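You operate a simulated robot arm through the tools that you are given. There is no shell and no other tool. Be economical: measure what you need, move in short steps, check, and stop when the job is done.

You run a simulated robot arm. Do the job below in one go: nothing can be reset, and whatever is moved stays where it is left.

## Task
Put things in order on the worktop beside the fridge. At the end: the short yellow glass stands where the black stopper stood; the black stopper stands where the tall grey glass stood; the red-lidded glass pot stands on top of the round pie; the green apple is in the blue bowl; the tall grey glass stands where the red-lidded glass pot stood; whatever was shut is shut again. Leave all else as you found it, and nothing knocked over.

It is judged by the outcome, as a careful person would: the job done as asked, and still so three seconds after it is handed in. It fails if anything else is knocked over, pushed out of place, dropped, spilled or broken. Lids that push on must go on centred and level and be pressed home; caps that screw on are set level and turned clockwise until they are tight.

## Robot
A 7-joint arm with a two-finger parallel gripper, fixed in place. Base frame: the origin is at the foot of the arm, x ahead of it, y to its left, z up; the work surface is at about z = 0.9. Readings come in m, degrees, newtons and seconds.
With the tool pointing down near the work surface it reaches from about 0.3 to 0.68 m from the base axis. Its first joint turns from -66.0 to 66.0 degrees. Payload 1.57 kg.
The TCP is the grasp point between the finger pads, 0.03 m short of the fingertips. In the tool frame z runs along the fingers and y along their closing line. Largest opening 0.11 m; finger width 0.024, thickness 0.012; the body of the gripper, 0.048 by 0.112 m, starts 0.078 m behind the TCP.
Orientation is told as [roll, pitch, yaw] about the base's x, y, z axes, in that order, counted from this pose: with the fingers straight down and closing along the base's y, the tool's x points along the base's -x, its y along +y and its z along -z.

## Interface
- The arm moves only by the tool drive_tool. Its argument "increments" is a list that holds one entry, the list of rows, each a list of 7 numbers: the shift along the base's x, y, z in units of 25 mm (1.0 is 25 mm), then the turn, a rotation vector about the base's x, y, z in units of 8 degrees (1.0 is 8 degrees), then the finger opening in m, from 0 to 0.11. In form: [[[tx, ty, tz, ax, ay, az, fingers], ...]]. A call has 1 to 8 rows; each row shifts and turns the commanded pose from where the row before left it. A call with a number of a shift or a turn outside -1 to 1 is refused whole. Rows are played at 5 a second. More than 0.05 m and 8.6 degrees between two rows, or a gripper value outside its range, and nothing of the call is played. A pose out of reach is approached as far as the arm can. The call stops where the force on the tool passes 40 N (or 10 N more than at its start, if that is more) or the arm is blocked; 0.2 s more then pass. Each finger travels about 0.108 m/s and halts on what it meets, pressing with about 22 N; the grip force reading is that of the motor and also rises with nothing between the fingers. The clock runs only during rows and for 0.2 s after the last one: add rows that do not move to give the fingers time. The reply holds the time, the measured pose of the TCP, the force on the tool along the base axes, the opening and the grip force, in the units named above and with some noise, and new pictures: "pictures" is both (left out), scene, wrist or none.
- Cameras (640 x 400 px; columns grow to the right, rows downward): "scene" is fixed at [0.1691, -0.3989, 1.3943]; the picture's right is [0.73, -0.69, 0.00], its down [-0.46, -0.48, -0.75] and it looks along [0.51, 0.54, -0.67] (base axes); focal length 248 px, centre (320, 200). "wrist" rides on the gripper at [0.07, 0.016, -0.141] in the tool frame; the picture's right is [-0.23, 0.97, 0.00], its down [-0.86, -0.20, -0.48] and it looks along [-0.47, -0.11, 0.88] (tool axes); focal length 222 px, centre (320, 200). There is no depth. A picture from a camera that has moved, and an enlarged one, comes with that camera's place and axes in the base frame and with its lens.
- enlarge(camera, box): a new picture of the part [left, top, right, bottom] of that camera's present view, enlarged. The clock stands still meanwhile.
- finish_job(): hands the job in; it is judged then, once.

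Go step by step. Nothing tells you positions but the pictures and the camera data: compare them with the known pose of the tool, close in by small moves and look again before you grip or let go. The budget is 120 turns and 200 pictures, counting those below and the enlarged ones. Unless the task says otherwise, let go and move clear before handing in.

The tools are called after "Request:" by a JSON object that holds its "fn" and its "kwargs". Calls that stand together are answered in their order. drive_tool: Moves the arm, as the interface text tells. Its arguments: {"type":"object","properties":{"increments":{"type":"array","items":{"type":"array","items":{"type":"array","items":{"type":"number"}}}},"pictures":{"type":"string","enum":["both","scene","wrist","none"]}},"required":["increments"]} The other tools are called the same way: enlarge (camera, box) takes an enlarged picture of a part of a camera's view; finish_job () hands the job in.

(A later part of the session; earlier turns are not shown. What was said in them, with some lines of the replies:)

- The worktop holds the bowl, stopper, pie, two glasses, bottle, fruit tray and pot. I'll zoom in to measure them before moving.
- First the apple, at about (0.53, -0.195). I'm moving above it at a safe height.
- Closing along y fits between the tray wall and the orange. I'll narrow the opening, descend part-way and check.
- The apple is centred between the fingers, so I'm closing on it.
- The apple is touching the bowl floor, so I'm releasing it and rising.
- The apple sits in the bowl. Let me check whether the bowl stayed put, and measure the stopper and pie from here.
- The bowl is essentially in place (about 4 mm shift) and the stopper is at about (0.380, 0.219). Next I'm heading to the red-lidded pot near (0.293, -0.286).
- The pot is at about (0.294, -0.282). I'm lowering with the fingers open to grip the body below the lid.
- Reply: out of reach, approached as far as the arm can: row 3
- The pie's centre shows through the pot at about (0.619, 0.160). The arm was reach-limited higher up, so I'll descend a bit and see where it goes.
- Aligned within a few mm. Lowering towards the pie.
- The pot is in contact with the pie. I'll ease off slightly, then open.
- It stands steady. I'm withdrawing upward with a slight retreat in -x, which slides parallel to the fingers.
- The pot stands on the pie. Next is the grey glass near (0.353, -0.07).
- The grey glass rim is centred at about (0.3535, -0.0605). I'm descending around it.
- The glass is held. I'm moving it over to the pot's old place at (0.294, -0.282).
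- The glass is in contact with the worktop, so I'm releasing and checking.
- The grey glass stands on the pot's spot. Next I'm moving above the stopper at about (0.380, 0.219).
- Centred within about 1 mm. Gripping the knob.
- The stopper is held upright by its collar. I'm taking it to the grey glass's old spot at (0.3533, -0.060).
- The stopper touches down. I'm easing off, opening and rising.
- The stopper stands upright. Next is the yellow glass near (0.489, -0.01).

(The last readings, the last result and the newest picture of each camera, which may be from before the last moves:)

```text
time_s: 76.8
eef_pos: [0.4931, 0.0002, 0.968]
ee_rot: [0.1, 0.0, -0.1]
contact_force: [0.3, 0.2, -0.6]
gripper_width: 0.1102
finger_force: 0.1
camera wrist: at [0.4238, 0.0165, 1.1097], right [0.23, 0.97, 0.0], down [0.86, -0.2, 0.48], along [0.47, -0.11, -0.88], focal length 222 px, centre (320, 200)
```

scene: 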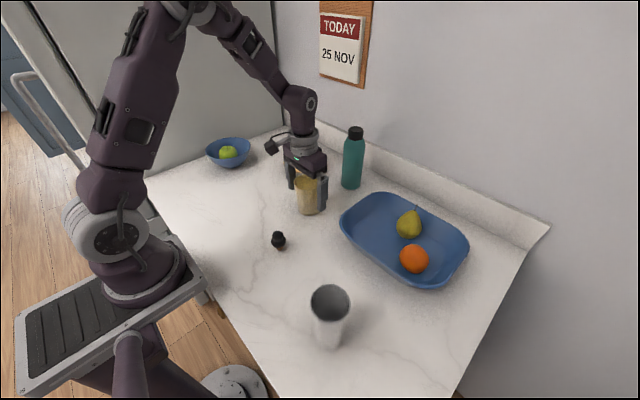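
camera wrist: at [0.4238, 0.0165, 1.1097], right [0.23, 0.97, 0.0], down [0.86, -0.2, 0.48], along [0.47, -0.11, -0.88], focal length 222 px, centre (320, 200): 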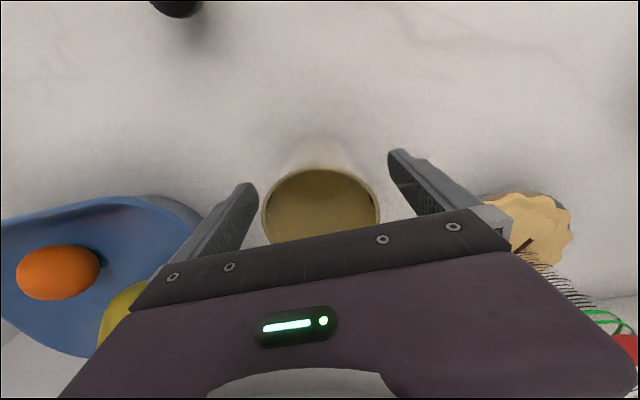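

Well centred, so I'm gripping the yellow glass.

Request:
{"fn": "drive_tool", "kwargs": {"increments": [[[0, 0, 0, 0, 0, 0, 0.09], [0, 0, 0, 0, 0, 0, 0.075], [0, 0, 0, 0, 0, 0, 0.06], [0, 0, 0, 0, 0, 0, 0.05], [0, 0, 0, 0, 0, 0, 0.05]]], "pictures": "none"}}

Request:
{"fn": "drive_tool", "kwargs": {"increments": [[[0, 0, 0.3, 0, 0, 0, 0.05], [0, 0, 0.8, 0, 0, 0, 0.05], [0, 0, 1, 0, 0, 0, 0.05], [0, 0, 1, 0, 0, 0, 0.05], [0, 0, 0, 0, 0, 0, 0.05]]]}}

```text
time_s: 78.0
eef_pos: [0.4934, 0.0007, 0.9683]
ee_rot: [0.0, -0.1, 0.0]
contact_force: [-0.4, -1.3, 0.4]
gripper_width: 0.0725
finger_force: 21.6
```

```text
time_s: 79.2
eef_pos: [0.4926, -0.0009, 1.0463]
ee_rot: [0.1, 0.0, 0.1]
contact_force: [-0.5, -0.8, -3.2]
gripper_width: 0.0723
finger_force: 22.2
camera wrist: at [0.4237, 0.0162, 1.1874], right [0.23, 0.97, 0.0], down [0.86, -0.2, 0.48], along [0.47, -0.11, -0.88], focal length 222 px, centre (320, 200)
```

scene: 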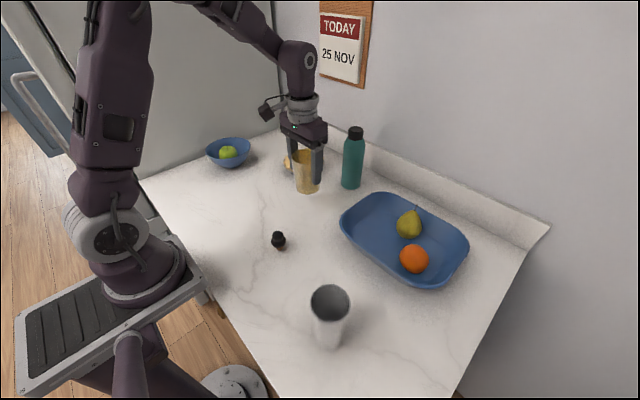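
wrist: 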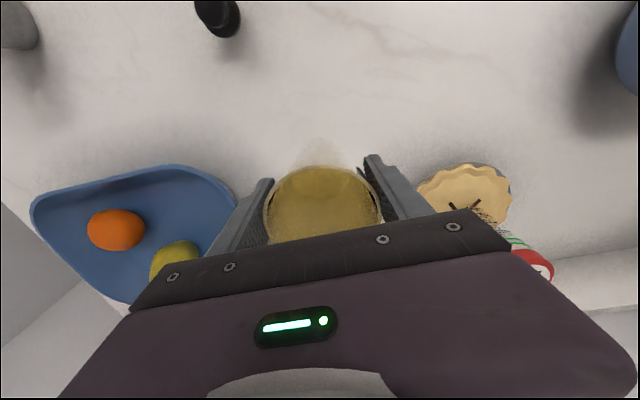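

Request:
{"fn": "drive_tool", "kwargs": {"increments": [[[-0.56, 1, 0, 0, 0, 0, 0.05], [-0.56, 1, 0, 0, 0, 0, 0.05], [-0.56, 1, 0, 0, 0, 0, 0.05], [-0.56, 1, 0, 0, 0, 0, 0.05], [-0.56, 1, 0, 0, 0, 0, 0.05], [-0.56, 1, 0, 0, 0, 0, 0.05], [-0.56, 1, 0, 0, 0, 0, 0.05], [-0.55, 1, 0, 0, 0, 0, 0.05]]], "pictures": "none"}}

Request:
{"fn": "drive_tool", "kwargs": {"increments": [[[0, 0.76, 0, 0, 0, 0, 0.05], [0, 0, -0.9, 0, 0, 0, 0.05], [0, 0, -0.9, 0, 0, 0, 0.05], [0, 0, -0.7, 0, 0, 0, 0.05], [0, 0, 0, 0, 0, 0, 0.05]]]}}

Request:
{"fn": "enlarge", "kwargs": {"camera": "scene", "box": [190, 120, 350, 220]}}

```text
time_s: 81.0
eef_pos: [0.3815, 0.1995, 1.0467]
ee_rot: [0.0, 0.0, 0.0]
contact_force: [-0.3, -0.3, -2.4]
gripper_width: 0.0726
finger_force: 22.6
```

```text
time_s: 82.2
eef_pos: [0.3813, 0.2191, 0.9825]
ee_rot: [0.1, 0.1, 0.0]
contact_force: [0.4, 0.9, -3.3]
gripper_width: 0.0722
finger_force: 21.8
camera wrist: at [0.312, 0.2353, 1.1248], right [0.23, 0.97, 0.0], down [0.86, -0.2, 0.48], along [0.47, -0.11, -0.88], focal length 222 px, centre (320, 200)
```

scene: 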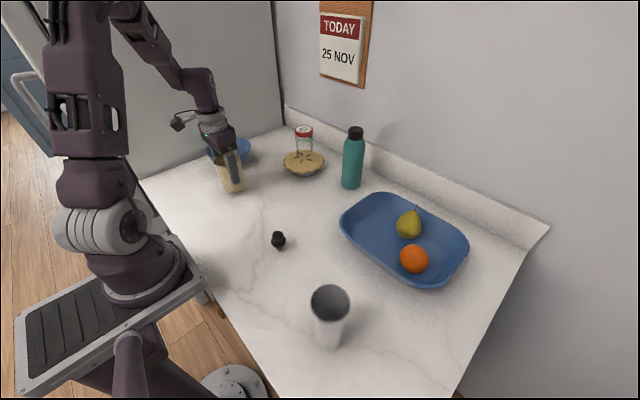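
wrist: 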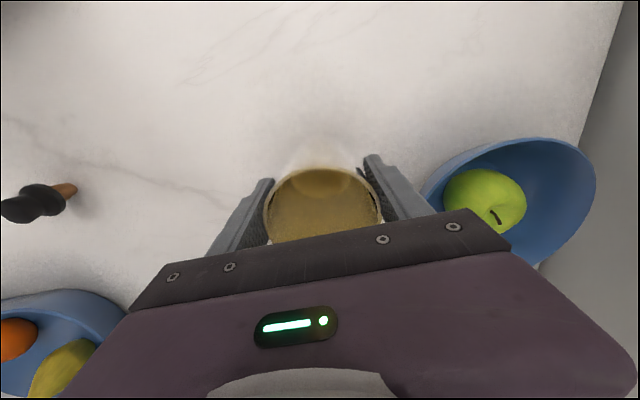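

```text
4.00 times, centred on (270, 170) of scene
camera zoom: at [0.1691, -0.3989, 1.3943], right [0.73, -0.69, 0.0], down [-0.46, -0.48, -0.75], along [0.51, 0.54, -0.67], focal length 994 px, centre (520, 320)
```

zoom: 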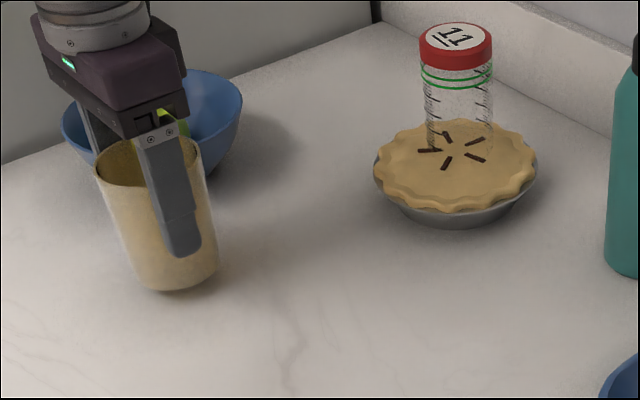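

Request:
{"fn": "drive_tool", "kwargs": {"increments": [[[0, 0, -0.3, 0, 0, 0, 0.05], [0, 0, -0.2, 0, 0, 0, 0.05], [0, 0, 0, 0, 0, 0, 0.05]]], "pictures": "none"}}

Request:
{"fn": "drive_tool", "kwargs": {"increments": [[[0, 0, -0.06, 0, 0, 0, 0.05], [0, 0, 0, 0, 0, 0, 0.05]]], "pictures": "none"}}

```text
time_s: 83.0
eef_pos: [0.3812, 0.219, 0.9713]
ee_rot: [-0.1, 0.0, 0.0]
contact_force: [-0.7, -0.1, -2.7]
gripper_width: 0.0727
finger_force: 21.8
```

```text
time_s: 83.6
eef_pos: [0.3827, 0.2185, 0.9703]
ee_rot: [0.0, 0.0, 0.0]
contact_force: [0.3, -1.1, -3.0]
gripper_width: 0.0724
finger_force: 22.8
```

Request:
{"fn": "drive_tool", "kwargs": {"increments": [[[0, 0, -0.06, 0, 0, 0, 0.05], [0, 0, 0, 0, 0, 0, 0.05]]], "pictures": "none"}}

Request:
{"fn": "drive_tool", "kwargs": {"increments": [[[0, 0, -0.04, 0, 0, 0, 0.05], [0, 0, 0, 0, 0, 0, 0.05]]], "pictures": "none"}}

```text
time_s: 84.2
eef_pos: [0.3818, 0.2192, 0.9696]
ee_rot: [0.0, 0.1, 0.1]
contact_force: [-1.0, -2.1, 7.9]
gripper_width: 0.0725
finger_force: 22.4
```

```text
time_s: 84.8
eef_pos: [0.3816, 0.2189, 0.9669]
ee_rot: [0.1, 0.0, 0.0]
contact_force: [1.3, -6.6, 13.9]
gripper_width: 0.0722
finger_force: 22.0
```

Touchdown. I'm easing off, releasing and rising straight up.

Request:
{"fn": "drive_tool", "kwargs": {"increments": [[[0, 0, 0.04, 0, 0, 0, 0.05], [0, 0, 0, 0, 0, 0, 0.074], [0, 0, 0, 0, 0, 0, 0.08], [0, 0, 0, 0, 0, 0, 0.092], [0, 0, 0, 0, 0, 0, 0.095], [0, 0, 0.5, 0, 0, 0, 0.095], [0, 0, 1, 0, 0, 0, 0.095], [0, 0, 1, 0, 0, 0, 0.095]]], "pictures": "wrist"}}

Request:
{"fn": "drive_tool", "kwargs": {"increments": [[[0, 0, 1, 0, 0, 0, 0.095], [0, 0, 1, 0, 0, 0, 0.095], [0, 0, 1, 0, 0, 0, 0.095], [0, 0, 1, 0, 0, 0, 0.095], [0, -0.5, 0.5, 0, 0, 0, 0.095], [0, -0.5, 0, 0, 0, 0, 0.095], [0, 0, 0, 0, 0, 0, 0.095]]]}}

Request:
{"fn": "enlarge", "kwargs": {"camera": "scene", "box": [190, 120, 350, 220]}}

Request:
{"fn": "enlarge", "kwargs": {"camera": "scene", "box": [220, 200, 440, 360]}}

```text
time_s: 86.6
eef_pos: [0.3799, 0.2201, 1.0297]
ee_rot: [0.0, 0.0, -0.1]
contact_force: [-0.4, -0.5, -0.5]
gripper_width: 0.0948
finger_force: 0.1
camera wrist: at [0.3114, 0.2358, 1.1719], right [0.23, 0.97, 0.0], down [0.86, -0.2, 0.48], along [0.47, -0.11, -0.88], focal length 222 px, centre (320, 200)
```

wrist: 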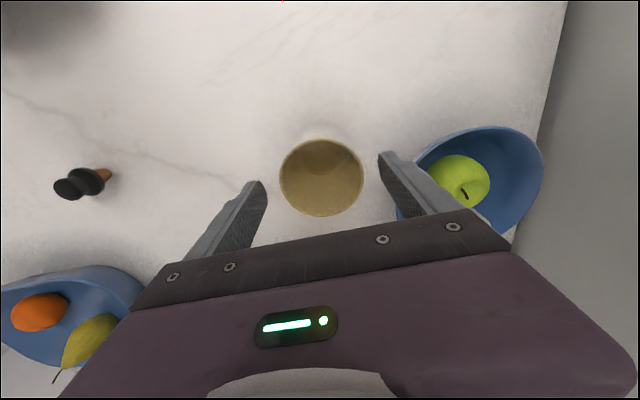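

```text
time_s: 88.2
eef_pos: [0.3812, 0.1932, 1.1432]
ee_rot: [0.0, 0.0, 0.0]
contact_force: [-0.6, -0.1, -0.8]
gripper_width: 0.0951
finger_force: 0.0
camera wrist: at [0.3113, 0.2096, 1.2843], right [0.23, 0.97, 0.0], down [0.86, -0.2, 0.48], along [0.47, -0.11, -0.88], focal length 222 px, centre (320, 200)
```

scene: 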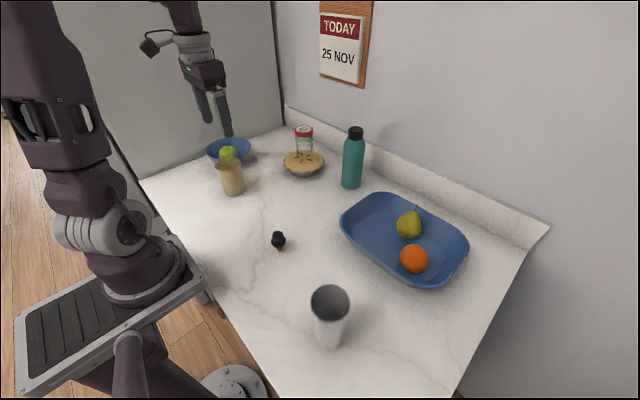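
wrist: 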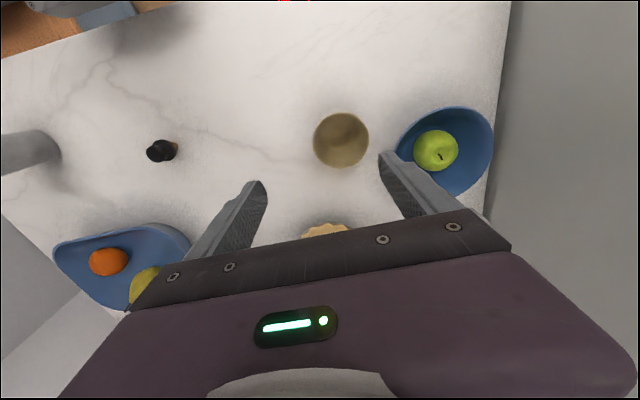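

```text
4.00 times, centred on (270, 170) of scene
camera zoom: at [0.1691, -0.3989, 1.3943], right [0.73, -0.69, 0.0], down [-0.46, -0.48, -0.75], along [0.51, 0.54, -0.67], focal length 994 px, centre (520, 320)
```

zoom: 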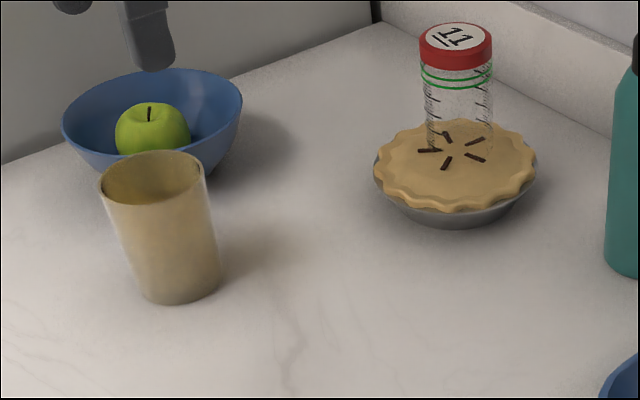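

```text
2.50 times, centred on (330, 280) of scene
camera zoom: at [0.1691, -0.3989, 1.3943], right [0.73, -0.69, 0.0], down [-0.46, -0.48, -0.75], along [0.51, 0.54, -0.67], focal length 621 px, centre (295, 0)
```

zoom: 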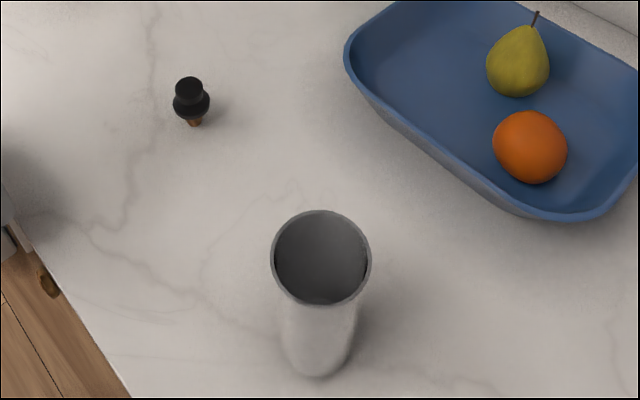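

Comparing pixels, the yellow glass stands about 8 mm too far in +x of the stopper's old spot. That came from an offset within the finger width, so I'll regrip it and shift it by that amount.

Request:
{"fn": "drive_tool", "kwargs": {"increments": [[[0.16, 0.54, 0, 0, 0, 0, 0.105], [0, 0.54, 0, 0, 0, 0, 0.105], [0, 0, -1, 0, 0, 0, 0.105], [0, 0, -1, 0, 0, 0, 0.105], [0, 0, 0, 0, 0, 0, 0.105]]]}}

Request:
{"fn": "enlarge", "kwargs": {"camera": "wrist", "box": [230, 90, 410, 210]}}

```text
time_s: 89.4
eef_pos: [0.3853, 0.2203, 1.0928]
ee_rot: [0.0, 0.0, -0.1]
contact_force: [-0.2, -0.5, 0.9]
gripper_width: 0.1052
finger_force: 0.1
camera wrist: at [0.3156, 0.2371, 1.2343], right [0.23, 0.97, 0.0], down [0.86, -0.2, 0.48], along [0.47, -0.11, -0.88], focal length 222 px, centre (320, 200)
```

scene: 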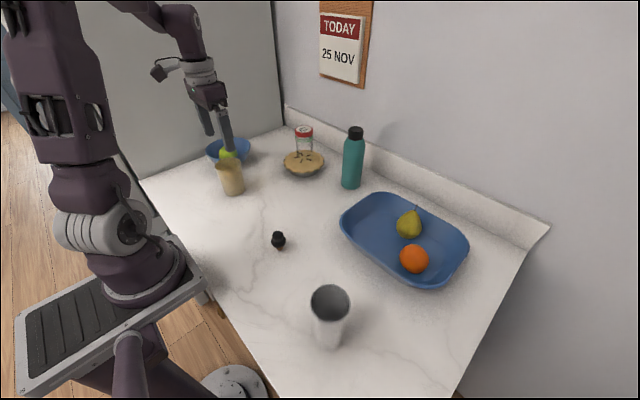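
wrist: 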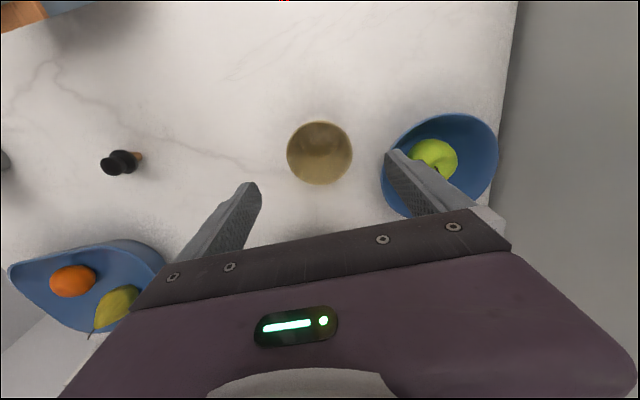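

```text
3.33 times, centred on (320, 150) of wrist
camera zoom: at [0.3156, 0.2371, 1.2343], right [0.23, 0.97, 0.0], down [0.86, -0.2, 0.48], along [0.47, -0.11, -0.88], focal length 740 px, centre (320, 367)
```

zoom: 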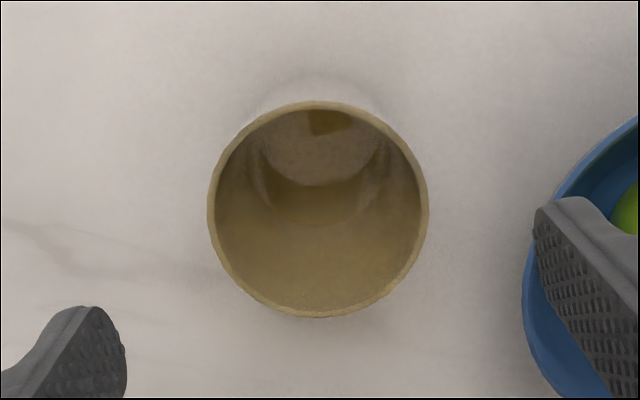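

Request:
{"fn": "drive_tool", "kwargs": {"increments": [[[0, 0, -0.5, 0, 0, 0, 0.092], [0, 0, -0.9, 0, 0, 0, 0.092], [0, 0, -1, 0, 0, 0, 0.092], [0, 0, -1, 0, 0, 0, 0.092], [0, 0, -1, 0, 0, 0, 0.092], [0, 0, -0.7, 0, 0, 0, 0.092], [0, 0, 0, 0, 0, 0, 0.092]]], "pictures": "wrist"}}

```text
time_s: 91.0
eef_pos: [0.3864, 0.2205, 0.965]
ee_rot: [0.0, 0.0, -0.1]
contact_force: [0.8, 0.5, -0.3]
gripper_width: 0.0919
finger_force: 0.1
camera wrist: at [0.3156, 0.2375, 1.1065], right [0.23, 0.97, 0.0], down [0.86, -0.2, 0.48], along [0.47, -0.11, -0.88], focal length 222 px, centre (320, 200)
```

wrist: 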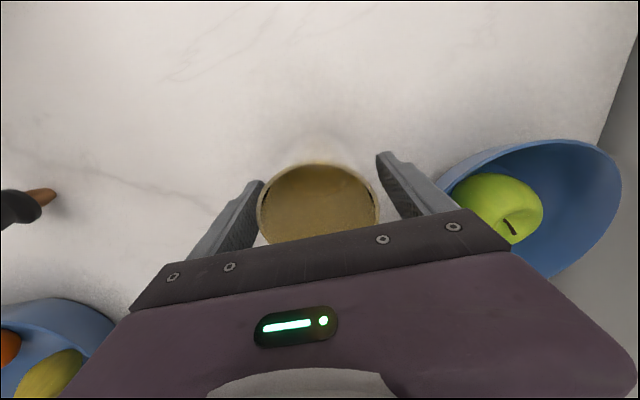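

Gripping, lifting a few mm, shifting -7 mm in x and lowering again.

Request:
{"fn": "drive_tool", "kwargs": {"increments": [[[0, -0.02, 0, 0, 0, 0, 0.075], [0, 0, 0, 0, 0, 0, 0.06], [0, 0, 0, 0, 0, 0, 0.05], [0, 0, 0, 0, 0, 0, 0.05], [0, 0, 0.2, 0, 0, 0, 0.05], [0, 0, 0.12, 0, 0, 0, 0.05], [-0.28, 0, 0, 0, 0, 0, 0.05], [0, 0, 0, 0, 0, 0, 0.05]]], "pictures": "none"}}

Request:
{"fn": "drive_tool", "kwargs": {"increments": [[[0, 0, -0.2, 0, 0, 0, 0.05], [0, 0, -0.06, 0, 0, 0, 0.05], [0, 0, 0, 0, 0, 0, 0.05]]], "pictures": "scene"}}

```text
time_s: 92.8
eef_pos: [0.3788, 0.2208, 0.9733]
ee_rot: [0.0, 0.0, 0.0]
contact_force: [-1.3, -0.1, -3.1]
gripper_width: 0.0723
finger_force: 21.6
```

```text
time_s: 93.6
eef_pos: [0.3789, 0.2216, 0.9672]
ee_rot: [0.1, 0.1, 0.0]
contact_force: [0.7, -1.2, -2.8]
gripper_width: 0.0722
finger_force: 21.3
```

scene: 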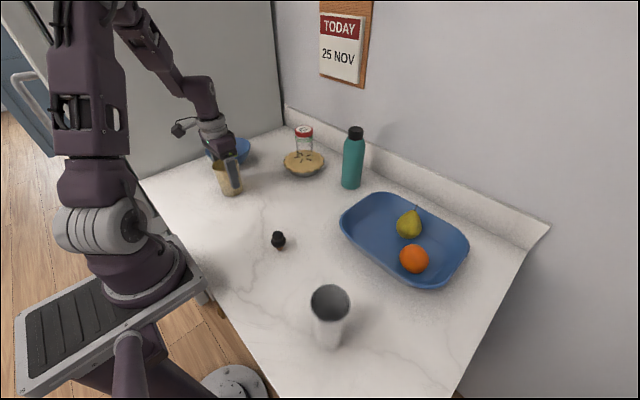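

Request:
{"fn": "drive_tool", "kwargs": {"increments": [[[0, -0.03, -0.05, 0, 0, 0, 0.05], [0, 0, 0, 0, 0, 0, 0.05]]], "pictures": "none"}}

Request:
{"fn": "drive_tool", "kwargs": {"increments": [[[0, 0, -0.04, 0, 0, 0, 0.05], [0, 0, 0, 0, 0, 0, 0.05]]], "pictures": "none"}}

```text
time_s: 94.2
eef_pos: [0.3786, 0.2201, 0.9661]
ee_rot: [0.1, 0.1, 0.0]
contact_force: [-0.1, 0.0, -2.1]
gripper_width: 0.0724
finger_force: 22.0
```

```text
time_s: 94.8
eef_pos: [0.3785, 0.2194, 0.9654]
ee_rot: [0.0, 0.1, 0.0]
contact_force: [-1.2, -1.4, 7.6]
gripper_width: 0.0725
finger_force: 22.5
```

Touching down. Releasing and rising.

Request:
{"fn": "drive_tool", "kwargs": {"increments": [[[0, 0, 0, 0, 0, 0, 0.074], [0, 0, 0, 0, 0, 0, 0.08], [0, 0, 0, 0, 0, 0, 0.09], [0, 0, 0, 0, 0, 0, 0.092], [0, 0, 0.5, 0, 0, 0, 0.092], [0, 0, 1, 0, 0, 0, 0.092], [0, 0, 1, 0, 0, 0, 0.092], [0, 0, 1, 0, 0, 0, 0.092]]], "pictures": "none"}}

Request:
{"fn": "drive_tool", "kwargs": {"increments": [[[0, 0, 1, 0, 0, 0, 0.092], [0, 0, 1, 0, 0, 0, 0.092], [0, -1, 0.5, 0, 0, 0, 0.08], [0, -1, 0, 0, 0, 0, 0.08], [0, -1, 0, 0, 0, 0, 0.08], [0, -1, 0, 0, 0, 0, 0.08], [0, -1, 0, 0, 0, 0, 0.08], [0, -1, 0, 0, 0, 0, 0.08]]], "pictures": "none"}}

Request:
{"fn": "enlarge", "kwargs": {"camera": "scene", "box": [190, 120, 350, 220]}}

Request:
{"fn": "enlarge", "kwargs": {"camera": "scene", "box": [230, 170, 390, 270]}}

```text
time_s: 96.6
eef_pos: [0.3778, 0.2199, 1.0531]
ee_rot: [-0.1, 0.0, 0.0]
contact_force: [-0.5, -0.1, -0.4]
gripper_width: 0.0921
finger_force: 0.1
```

```text
time_s: 98.4
eef_pos: [0.3788, 0.0689, 1.1149]
ee_rot: [0.0, 0.0, 0.0]
contact_force: [0.9, 0.2, 0.1]
gripper_width: 0.0799
finger_force: 0.1
```

```text
4.00 times, centred on (270, 170) of scene
camera zoom: at [0.1691, -0.3989, 1.3943], right [0.73, -0.69, 0.0], down [-0.46, -0.48, -0.75], along [0.51, 0.54, -0.67], focal length 994 px, centre (520, 320)
```

zoom: 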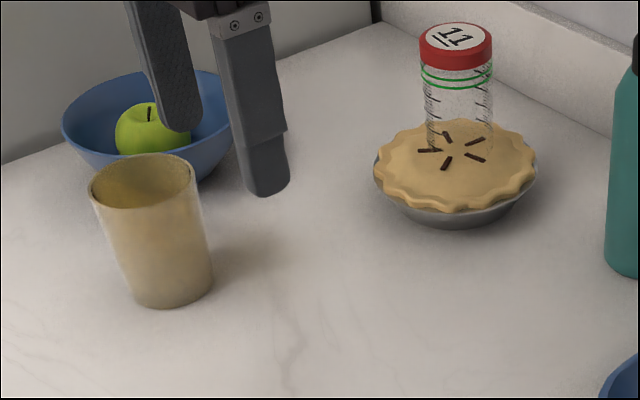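

```text
4.00 times, centred on (310, 220) of scene
camera zoom: at [0.1691, -0.3989, 1.3943], right [0.73, -0.69, 0.0], down [-0.46, -0.48, -0.75], along [0.51, 0.54, -0.67], focal length 994 px, centre (360, 120)
```

zoom: 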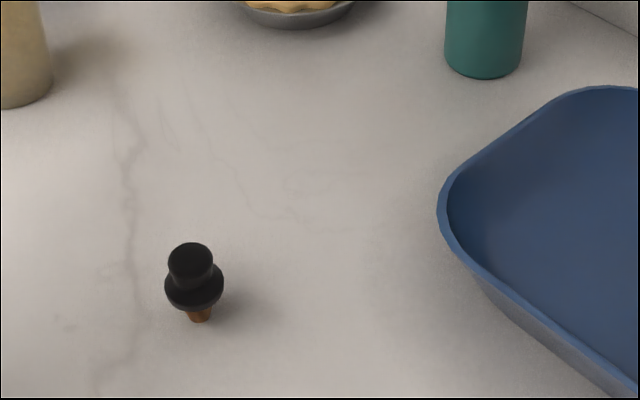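

The yellow glass base now matches the stopper's original pixel position. The stopper is about 7 mm off the grey glass's old centre, so I'll give it the same small correction.

Request:
{"fn": "drive_tool", "kwargs": {"increments": [[[-0.25, -1, 0, 0, 0, 0, 0.08], [-0.25, -1, 0, 0, 0, 0, 0.08], [-0.25, -1, 0, 0, 0, 0, 0.08], [-0.25, -1, 0, 0, 0, 0, 0.08], [0, -1, -0.6, 0, 0, 0, 0.07], [0, -0.16, -1, 0, 0, 0, 0.07], [0, 0, -1, 0, 0, 0, 0.065], [0, 0, 0, 0, 0, 0, 0.065]]]}}

Request:
{"fn": "enlarge", "kwargs": {"camera": "wrist", "box": [240, 100, 400, 200]}}

```text
time_s: 100.2
eef_pos: [0.3534, -0.0582, 1.0488]
ee_rot: [0.0, 0.0, -0.1]
contact_force: [-0.1, 0.3, -0.7]
gripper_width: 0.0648
finger_force: 0.1
camera wrist: at [0.2835, -0.0417, 1.191], right [0.23, 0.97, 0.0], down [0.86, -0.2, 0.48], along [0.47, -0.11, -0.88], focal length 222 px, centre (320, 200)
```

scene: 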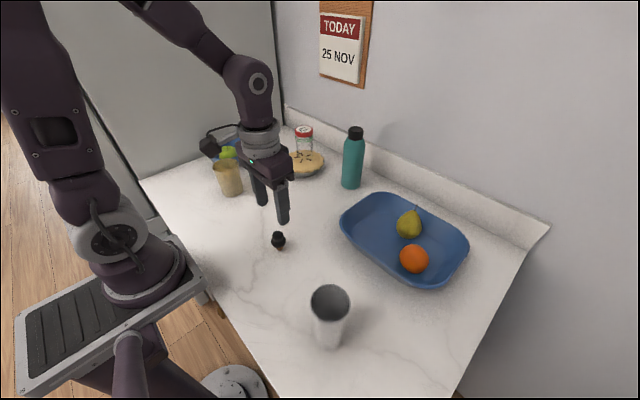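
wrist: 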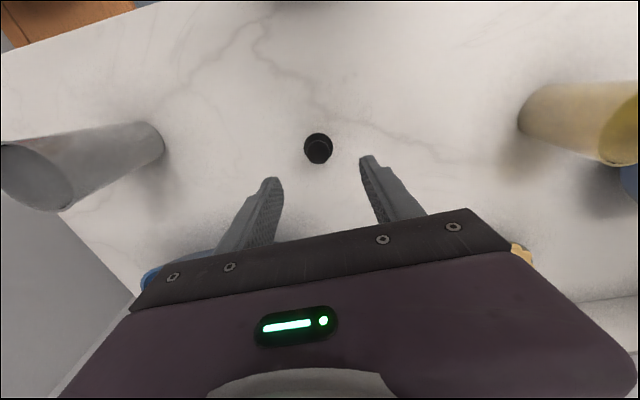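

```text
4.00 times, centred on (320, 150) of wrist
camera zoom: at [0.2835, -0.0417, 1.191], right [0.23, 0.97, 0.0], down [0.86, -0.2, 0.48], along [0.47, -0.11, -0.88], focal length 888 px, centre (320, 400)
```

zoom: 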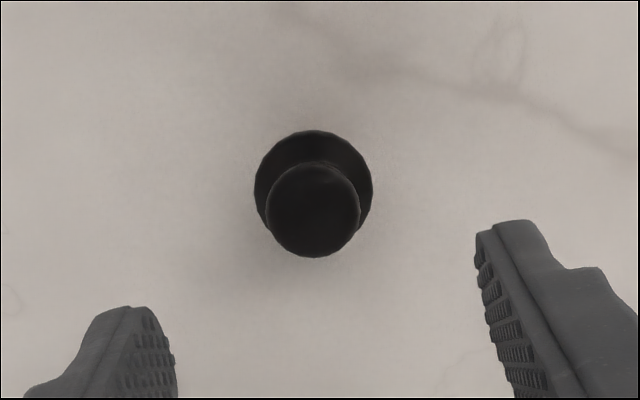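

Request:
{"fn": "drive_tool", "kwargs": {"increments": [[[0, -0.07, -0.8, 0, 0, 0, 0.06], [0, 0, -0.9, 0, 0, 0, 0.06], [0, 0, -0.9, 0, 0, 0, 0.06], [0, 0, -0.83, 0, 0, 0, 0.06], [0, 0, 0, 0, 0, 0, 0.045], [0, 0, 0, 0, 0, 0, 0.03], [0, 0, 0, 0, 0, 0, 0.015], [0, 0, 0, 0, 0, 0, 0.015]]], "pictures": "wrist"}}

```text
time_s: 101.8
eef_pos: [0.3544, -0.0596, 0.9657]
ee_rot: [0.1, -0.1, 0.1]
contact_force: [-0.3, 5.4, 14.5]
gripper_width: 0.0244
finger_force: 21.9
stopped in row 8: the force on the tool passed its limit (the readings are from after the stop); the commanded pose is now the measured one
camera wrist: at [0.2845, -0.0434, 1.1059], right [0.23, 0.97, 0.0], down [0.85, -0.2, 0.48], along [0.47, -0.11, -0.88], focal length 222 px, centre (320, 200)
```

wrist: 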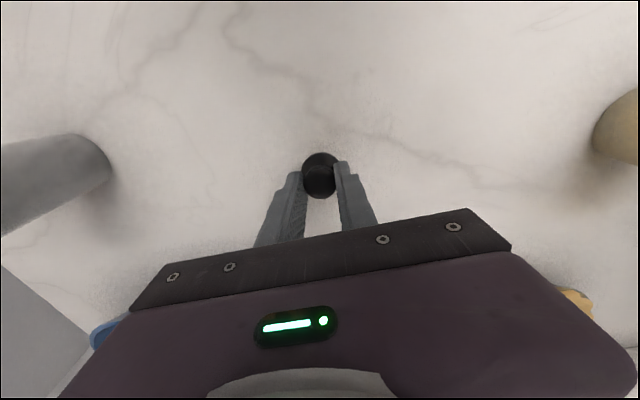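

The fingers closed on the knob just above the collar this time, with some vertical load. I'll look before doing anything.

Request:
{"fn": "enlarge", "kwargs": {"camera": "scene", "box": [230, 190, 330, 270]}}

Request:
{"fn": "enlarge", "kwargs": {"camera": "wrist", "box": [270, 130, 370, 210]}}

Request:
{"fn": "drive_tool", "kwargs": {"increments": [[[0, 0, 0, 0, 0, 0, 0.015]]], "pictures": "none"}}

```text
5.00 times, centred on (280, 230) of scene
camera zoom: at [0.1689, -0.3987, 1.3944], right [0.73, -0.69, 0.0], down [-0.46, -0.48, -0.75], along [0.51, 0.54, -0.67], focal length 1242 px, centre (520, 50)
```

zoom: 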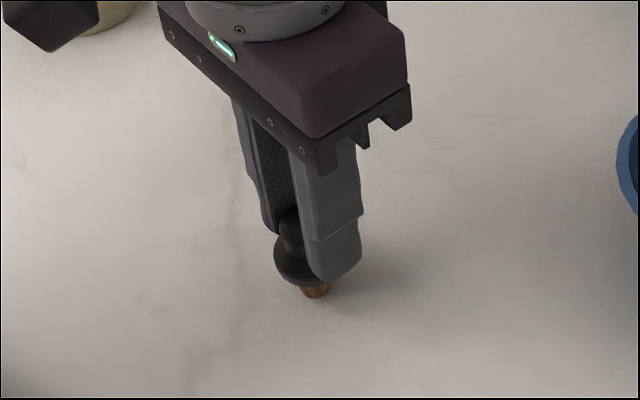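

```text
5.00 times, centred on (320, 170) of wrist
camera zoom: at [0.2845, -0.0434, 1.1059], right [0.23, 0.97, 0.0], down [0.85, -0.2, 0.48], along [0.47, -0.11, -0.88], focal length 1111 px, centre (320, 350)
```

zoom: 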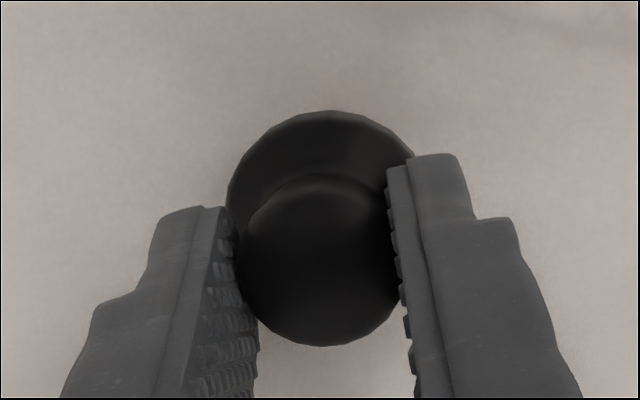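

```text
time_s: 102.2
eef_pos: [0.3557, -0.0603, 0.9638]
ee_rot: [0.1, -0.1, 0.1]
contact_force: [-0.4, 5.4, 16.8]
gripper_width: 0.0243
finger_force: 22.0
```

Request:
{"fn": "drive_tool", "kwargs": {"increments": [[[0, 0, 0.1, 0, 0, 0, 0.015], [0, 0, 0.1, 0, 0, 0, 0.015], [0, 0, 0.1, 0, 0, 0, 0.015], [0, 0, 0.1, 0, 0, 0, 0.015], [0, 0, 0, 0, 0, 0, 0.015]]], "pictures": "none"}}

Request:
{"fn": "enlarge", "kwargs": {"camera": "scene", "box": [230, 190, 330, 270]}}

Request:
{"fn": "enlarge", "kwargs": {"camera": "wrist", "box": [270, 130, 370, 210]}}

```text
time_s: 103.4
eef_pos: [0.3554, -0.0602, 0.9749]
ee_rot: [0.0, -0.1, 0.2]
contact_force: [-0.1, -0.1, 0.0]
gripper_width: 0.0244
finger_force: 22.3
```

```text
5.00 times, centred on (280, 230) of scene
camera zoom: at [0.1691, -0.3989, 1.3943], right [0.73, -0.69, 0.0], down [-0.46, -0.48, -0.75], along [0.51, 0.54, -0.67], focal length 1242 px, centre (520, 50)
```

zoom: 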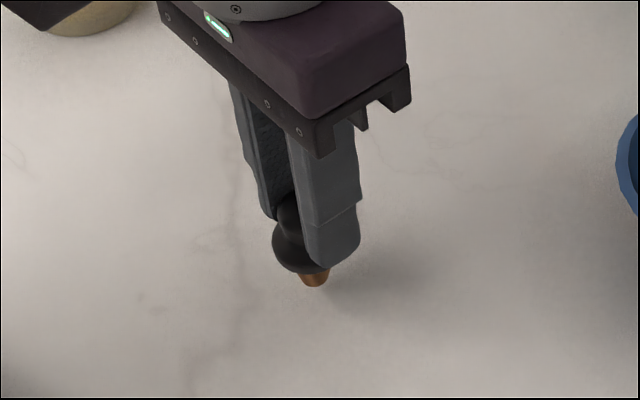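

```text
5.00 times, centred on (320, 170) of wrist
camera zoom: at [0.2848, -0.0437, 1.1157], right [0.23, 0.97, 0.0], down [0.85, -0.2, 0.48], along [0.47, -0.11, -0.88], focal length 1111 px, centre (320, 350)
```

zoom: 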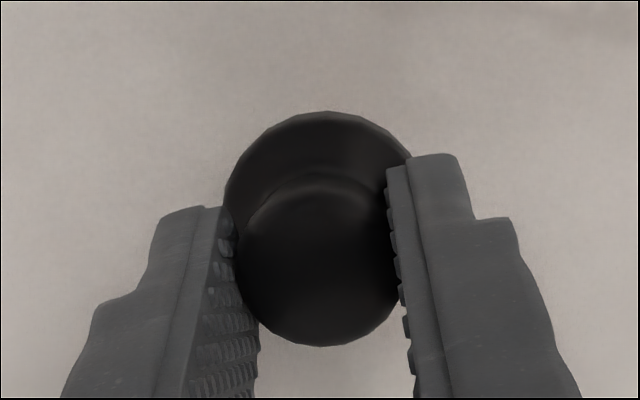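

The stopper is held upright. I'm shifting it +7 mm in x and -2 mm in y, then lowering.

Request:
{"fn": "drive_tool", "kwargs": {"increments": [[[0.28, -0.08, 0, 0, 0, 0, 0.015], [0, 0, -0.2, 0, 0, 0, 0.015], [0, 0, -0.1, 0, 0, 0, 0.015], [0, 0, 0, 0, 0, 0, 0.015]]], "pictures": "none"}}

Request:
{"fn": "drive_tool", "kwargs": {"increments": [[[0, 0, -0.05, 0, 0, 0, 0.015], [0, 0, 0, 0, 0, 0, 0.015]]], "pictures": "none"}}

```text
time_s: 104.4
eef_pos: [0.3618, -0.0625, 0.9671]
ee_rot: [0.0, -0.1, 0.1]
contact_force: [0.9, 0.0, 0.9]
gripper_width: 0.0244
finger_force: 22.1
```

```text
time_s: 105.0
eef_pos: [0.3615, -0.0626, 0.965]
ee_rot: [0.1, -0.1, 0.1]
contact_force: [0.7, 0.5, -0.7]
gripper_width: 0.0244
finger_force: 22.0
```

Request:
{"fn": "drive_tool", "kwargs": {"increments": [[[0, 0, -0.04, 0, 0, 0, 0.015], [0, 0, 0, 0, 0, 0, 0.015]]], "pictures": "none"}}

```text
time_s: 105.6
eef_pos: [0.3623, -0.0604, 0.9653]
ee_rot: [0.1, -0.1, 0.0]
contact_force: [0.9, 1.1, 8.2]
gripper_width: 0.0246
finger_force: 21.8
```

In contact. Opening gently and rising.

Request:
{"fn": "drive_tool", "kwargs": {"increments": [[[0, 0, 0.02, 0, 0, 0, 0.026], [0, 0, 0, 0, 0, 0, 0.03], [0, 0, 0, 0, 0, 0, 0.04], [0, 0, 0, 0, 0, 0, 0.055], [0, 0, 0, 0, 0, 0, 0.065], [0, 0, 0.5, 0, 0, 0, 0.065], [0, 0, 1, 0, 0, 0, 0.065], [0, 0, 1, 0, 0, 0, 0.065]]], "pictures": "none"}}

Request:
{"fn": "drive_tool", "kwargs": {"increments": [[[0, 0, 1, 0, 0, 0, 0.065], [0, 0, 1, 0, 0, 0, 0.065], [0, 0, 1, 0, 0, 0, 0.065], [0, 1, 1, 0, 0, 0, 0.065], [0, 1, 0, 0, 0, 0, 0.065], [0, 1, 0, 0, 0, 0, 0.065], [0, 1, 0, 0, 0, 0, 0.065], [0, 0, 0, 0, 0, 0, 0.065]]]}}

Request:
{"fn": "enlarge", "kwargs": {"camera": "scene", "box": [230, 170, 390, 270]}}

Request:
{"fn": "enlarge", "kwargs": {"camera": "scene", "box": [190, 120, 350, 220]}}

```text
time_s: 107.4
eef_pos: [0.3619, -0.0627, 1.0271]
ee_rot: [0.1, 0.0, 0.1]
contact_force: [0.6, -0.1, -0.3]
gripper_width: 0.065
finger_force: 0.0
```

```text
time_s: 109.2
eef_pos: [0.3617, 0.0379, 1.1288]
ee_rot: [0.1, -0.1, 0.0]
contact_force: [-0.1, -0.5, -1.0]
gripper_width: 0.0653
finger_force: 0.0
camera wrist: at [0.2911, 0.054, 1.269], right [0.23, 0.97, 0.0], down [0.85, -0.2, 0.48], along [0.47, -0.11, -0.88], focal length 222 px, centre (320, 200)
```

scene: 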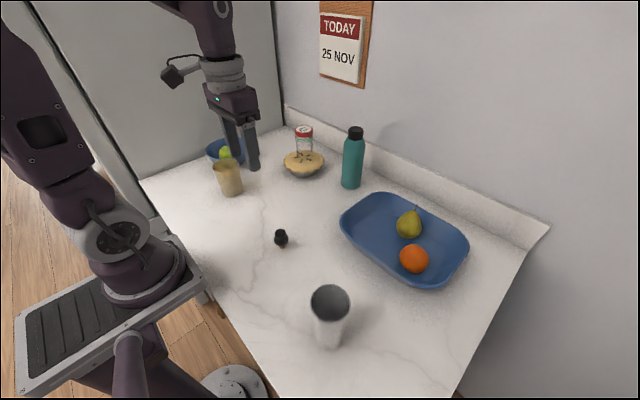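
wrist: 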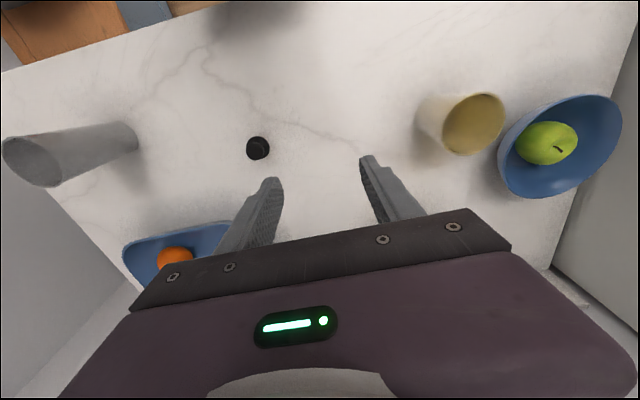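

```text
4.00 times, centred on (310, 220) of scene
camera zoom: at [0.1691, -0.3989, 1.3943], right [0.73, -0.69, 0.0], down [-0.46, -0.48, -0.75], along [0.51, 0.54, -0.67], focal length 994 px, centre (360, 120)
```

zoom: 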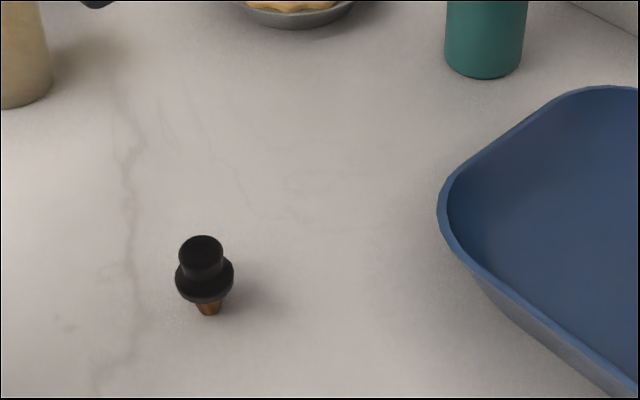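

```text
4.00 times, centred on (270, 170) of scene
camera zoom: at [0.1691, -0.3989, 1.3943], right [0.73, -0.69, 0.0], down [-0.46, -0.48, -0.75], along [0.51, 0.54, -0.67], focal length 994 px, centre (520, 320)
```

zoom: 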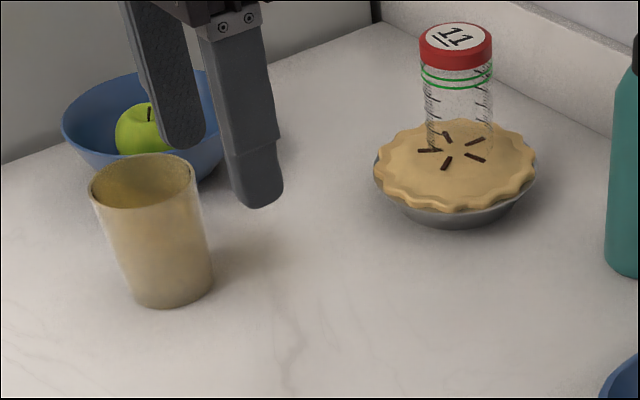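

Everything stands in its place, nothing is tipped over, and the gripper is clear. I'm handing in.

Request:
{"fn": "finish_job", "kwargs": {}}

```text
The job is handed in.
```

I moved all five things to where you asked and handed the job in. The lidded pot stayed shut throughout, and nothing was knocked over.

- **Apple:** it is in the blue bowl. The bowl shifted about 4 mm when I set the apple down, and I left it there.
- **Pot:** it stands on the pie, near the centre.
- **Grey glass:** it stands where the pot stood.
- **Stopper:** it stands upright where the grey glass stood. I regripped it once to correct its position by about 7 mm.
- **Yellow glass:** it stands where the stopper stood, also after a correction of about 7 mm.
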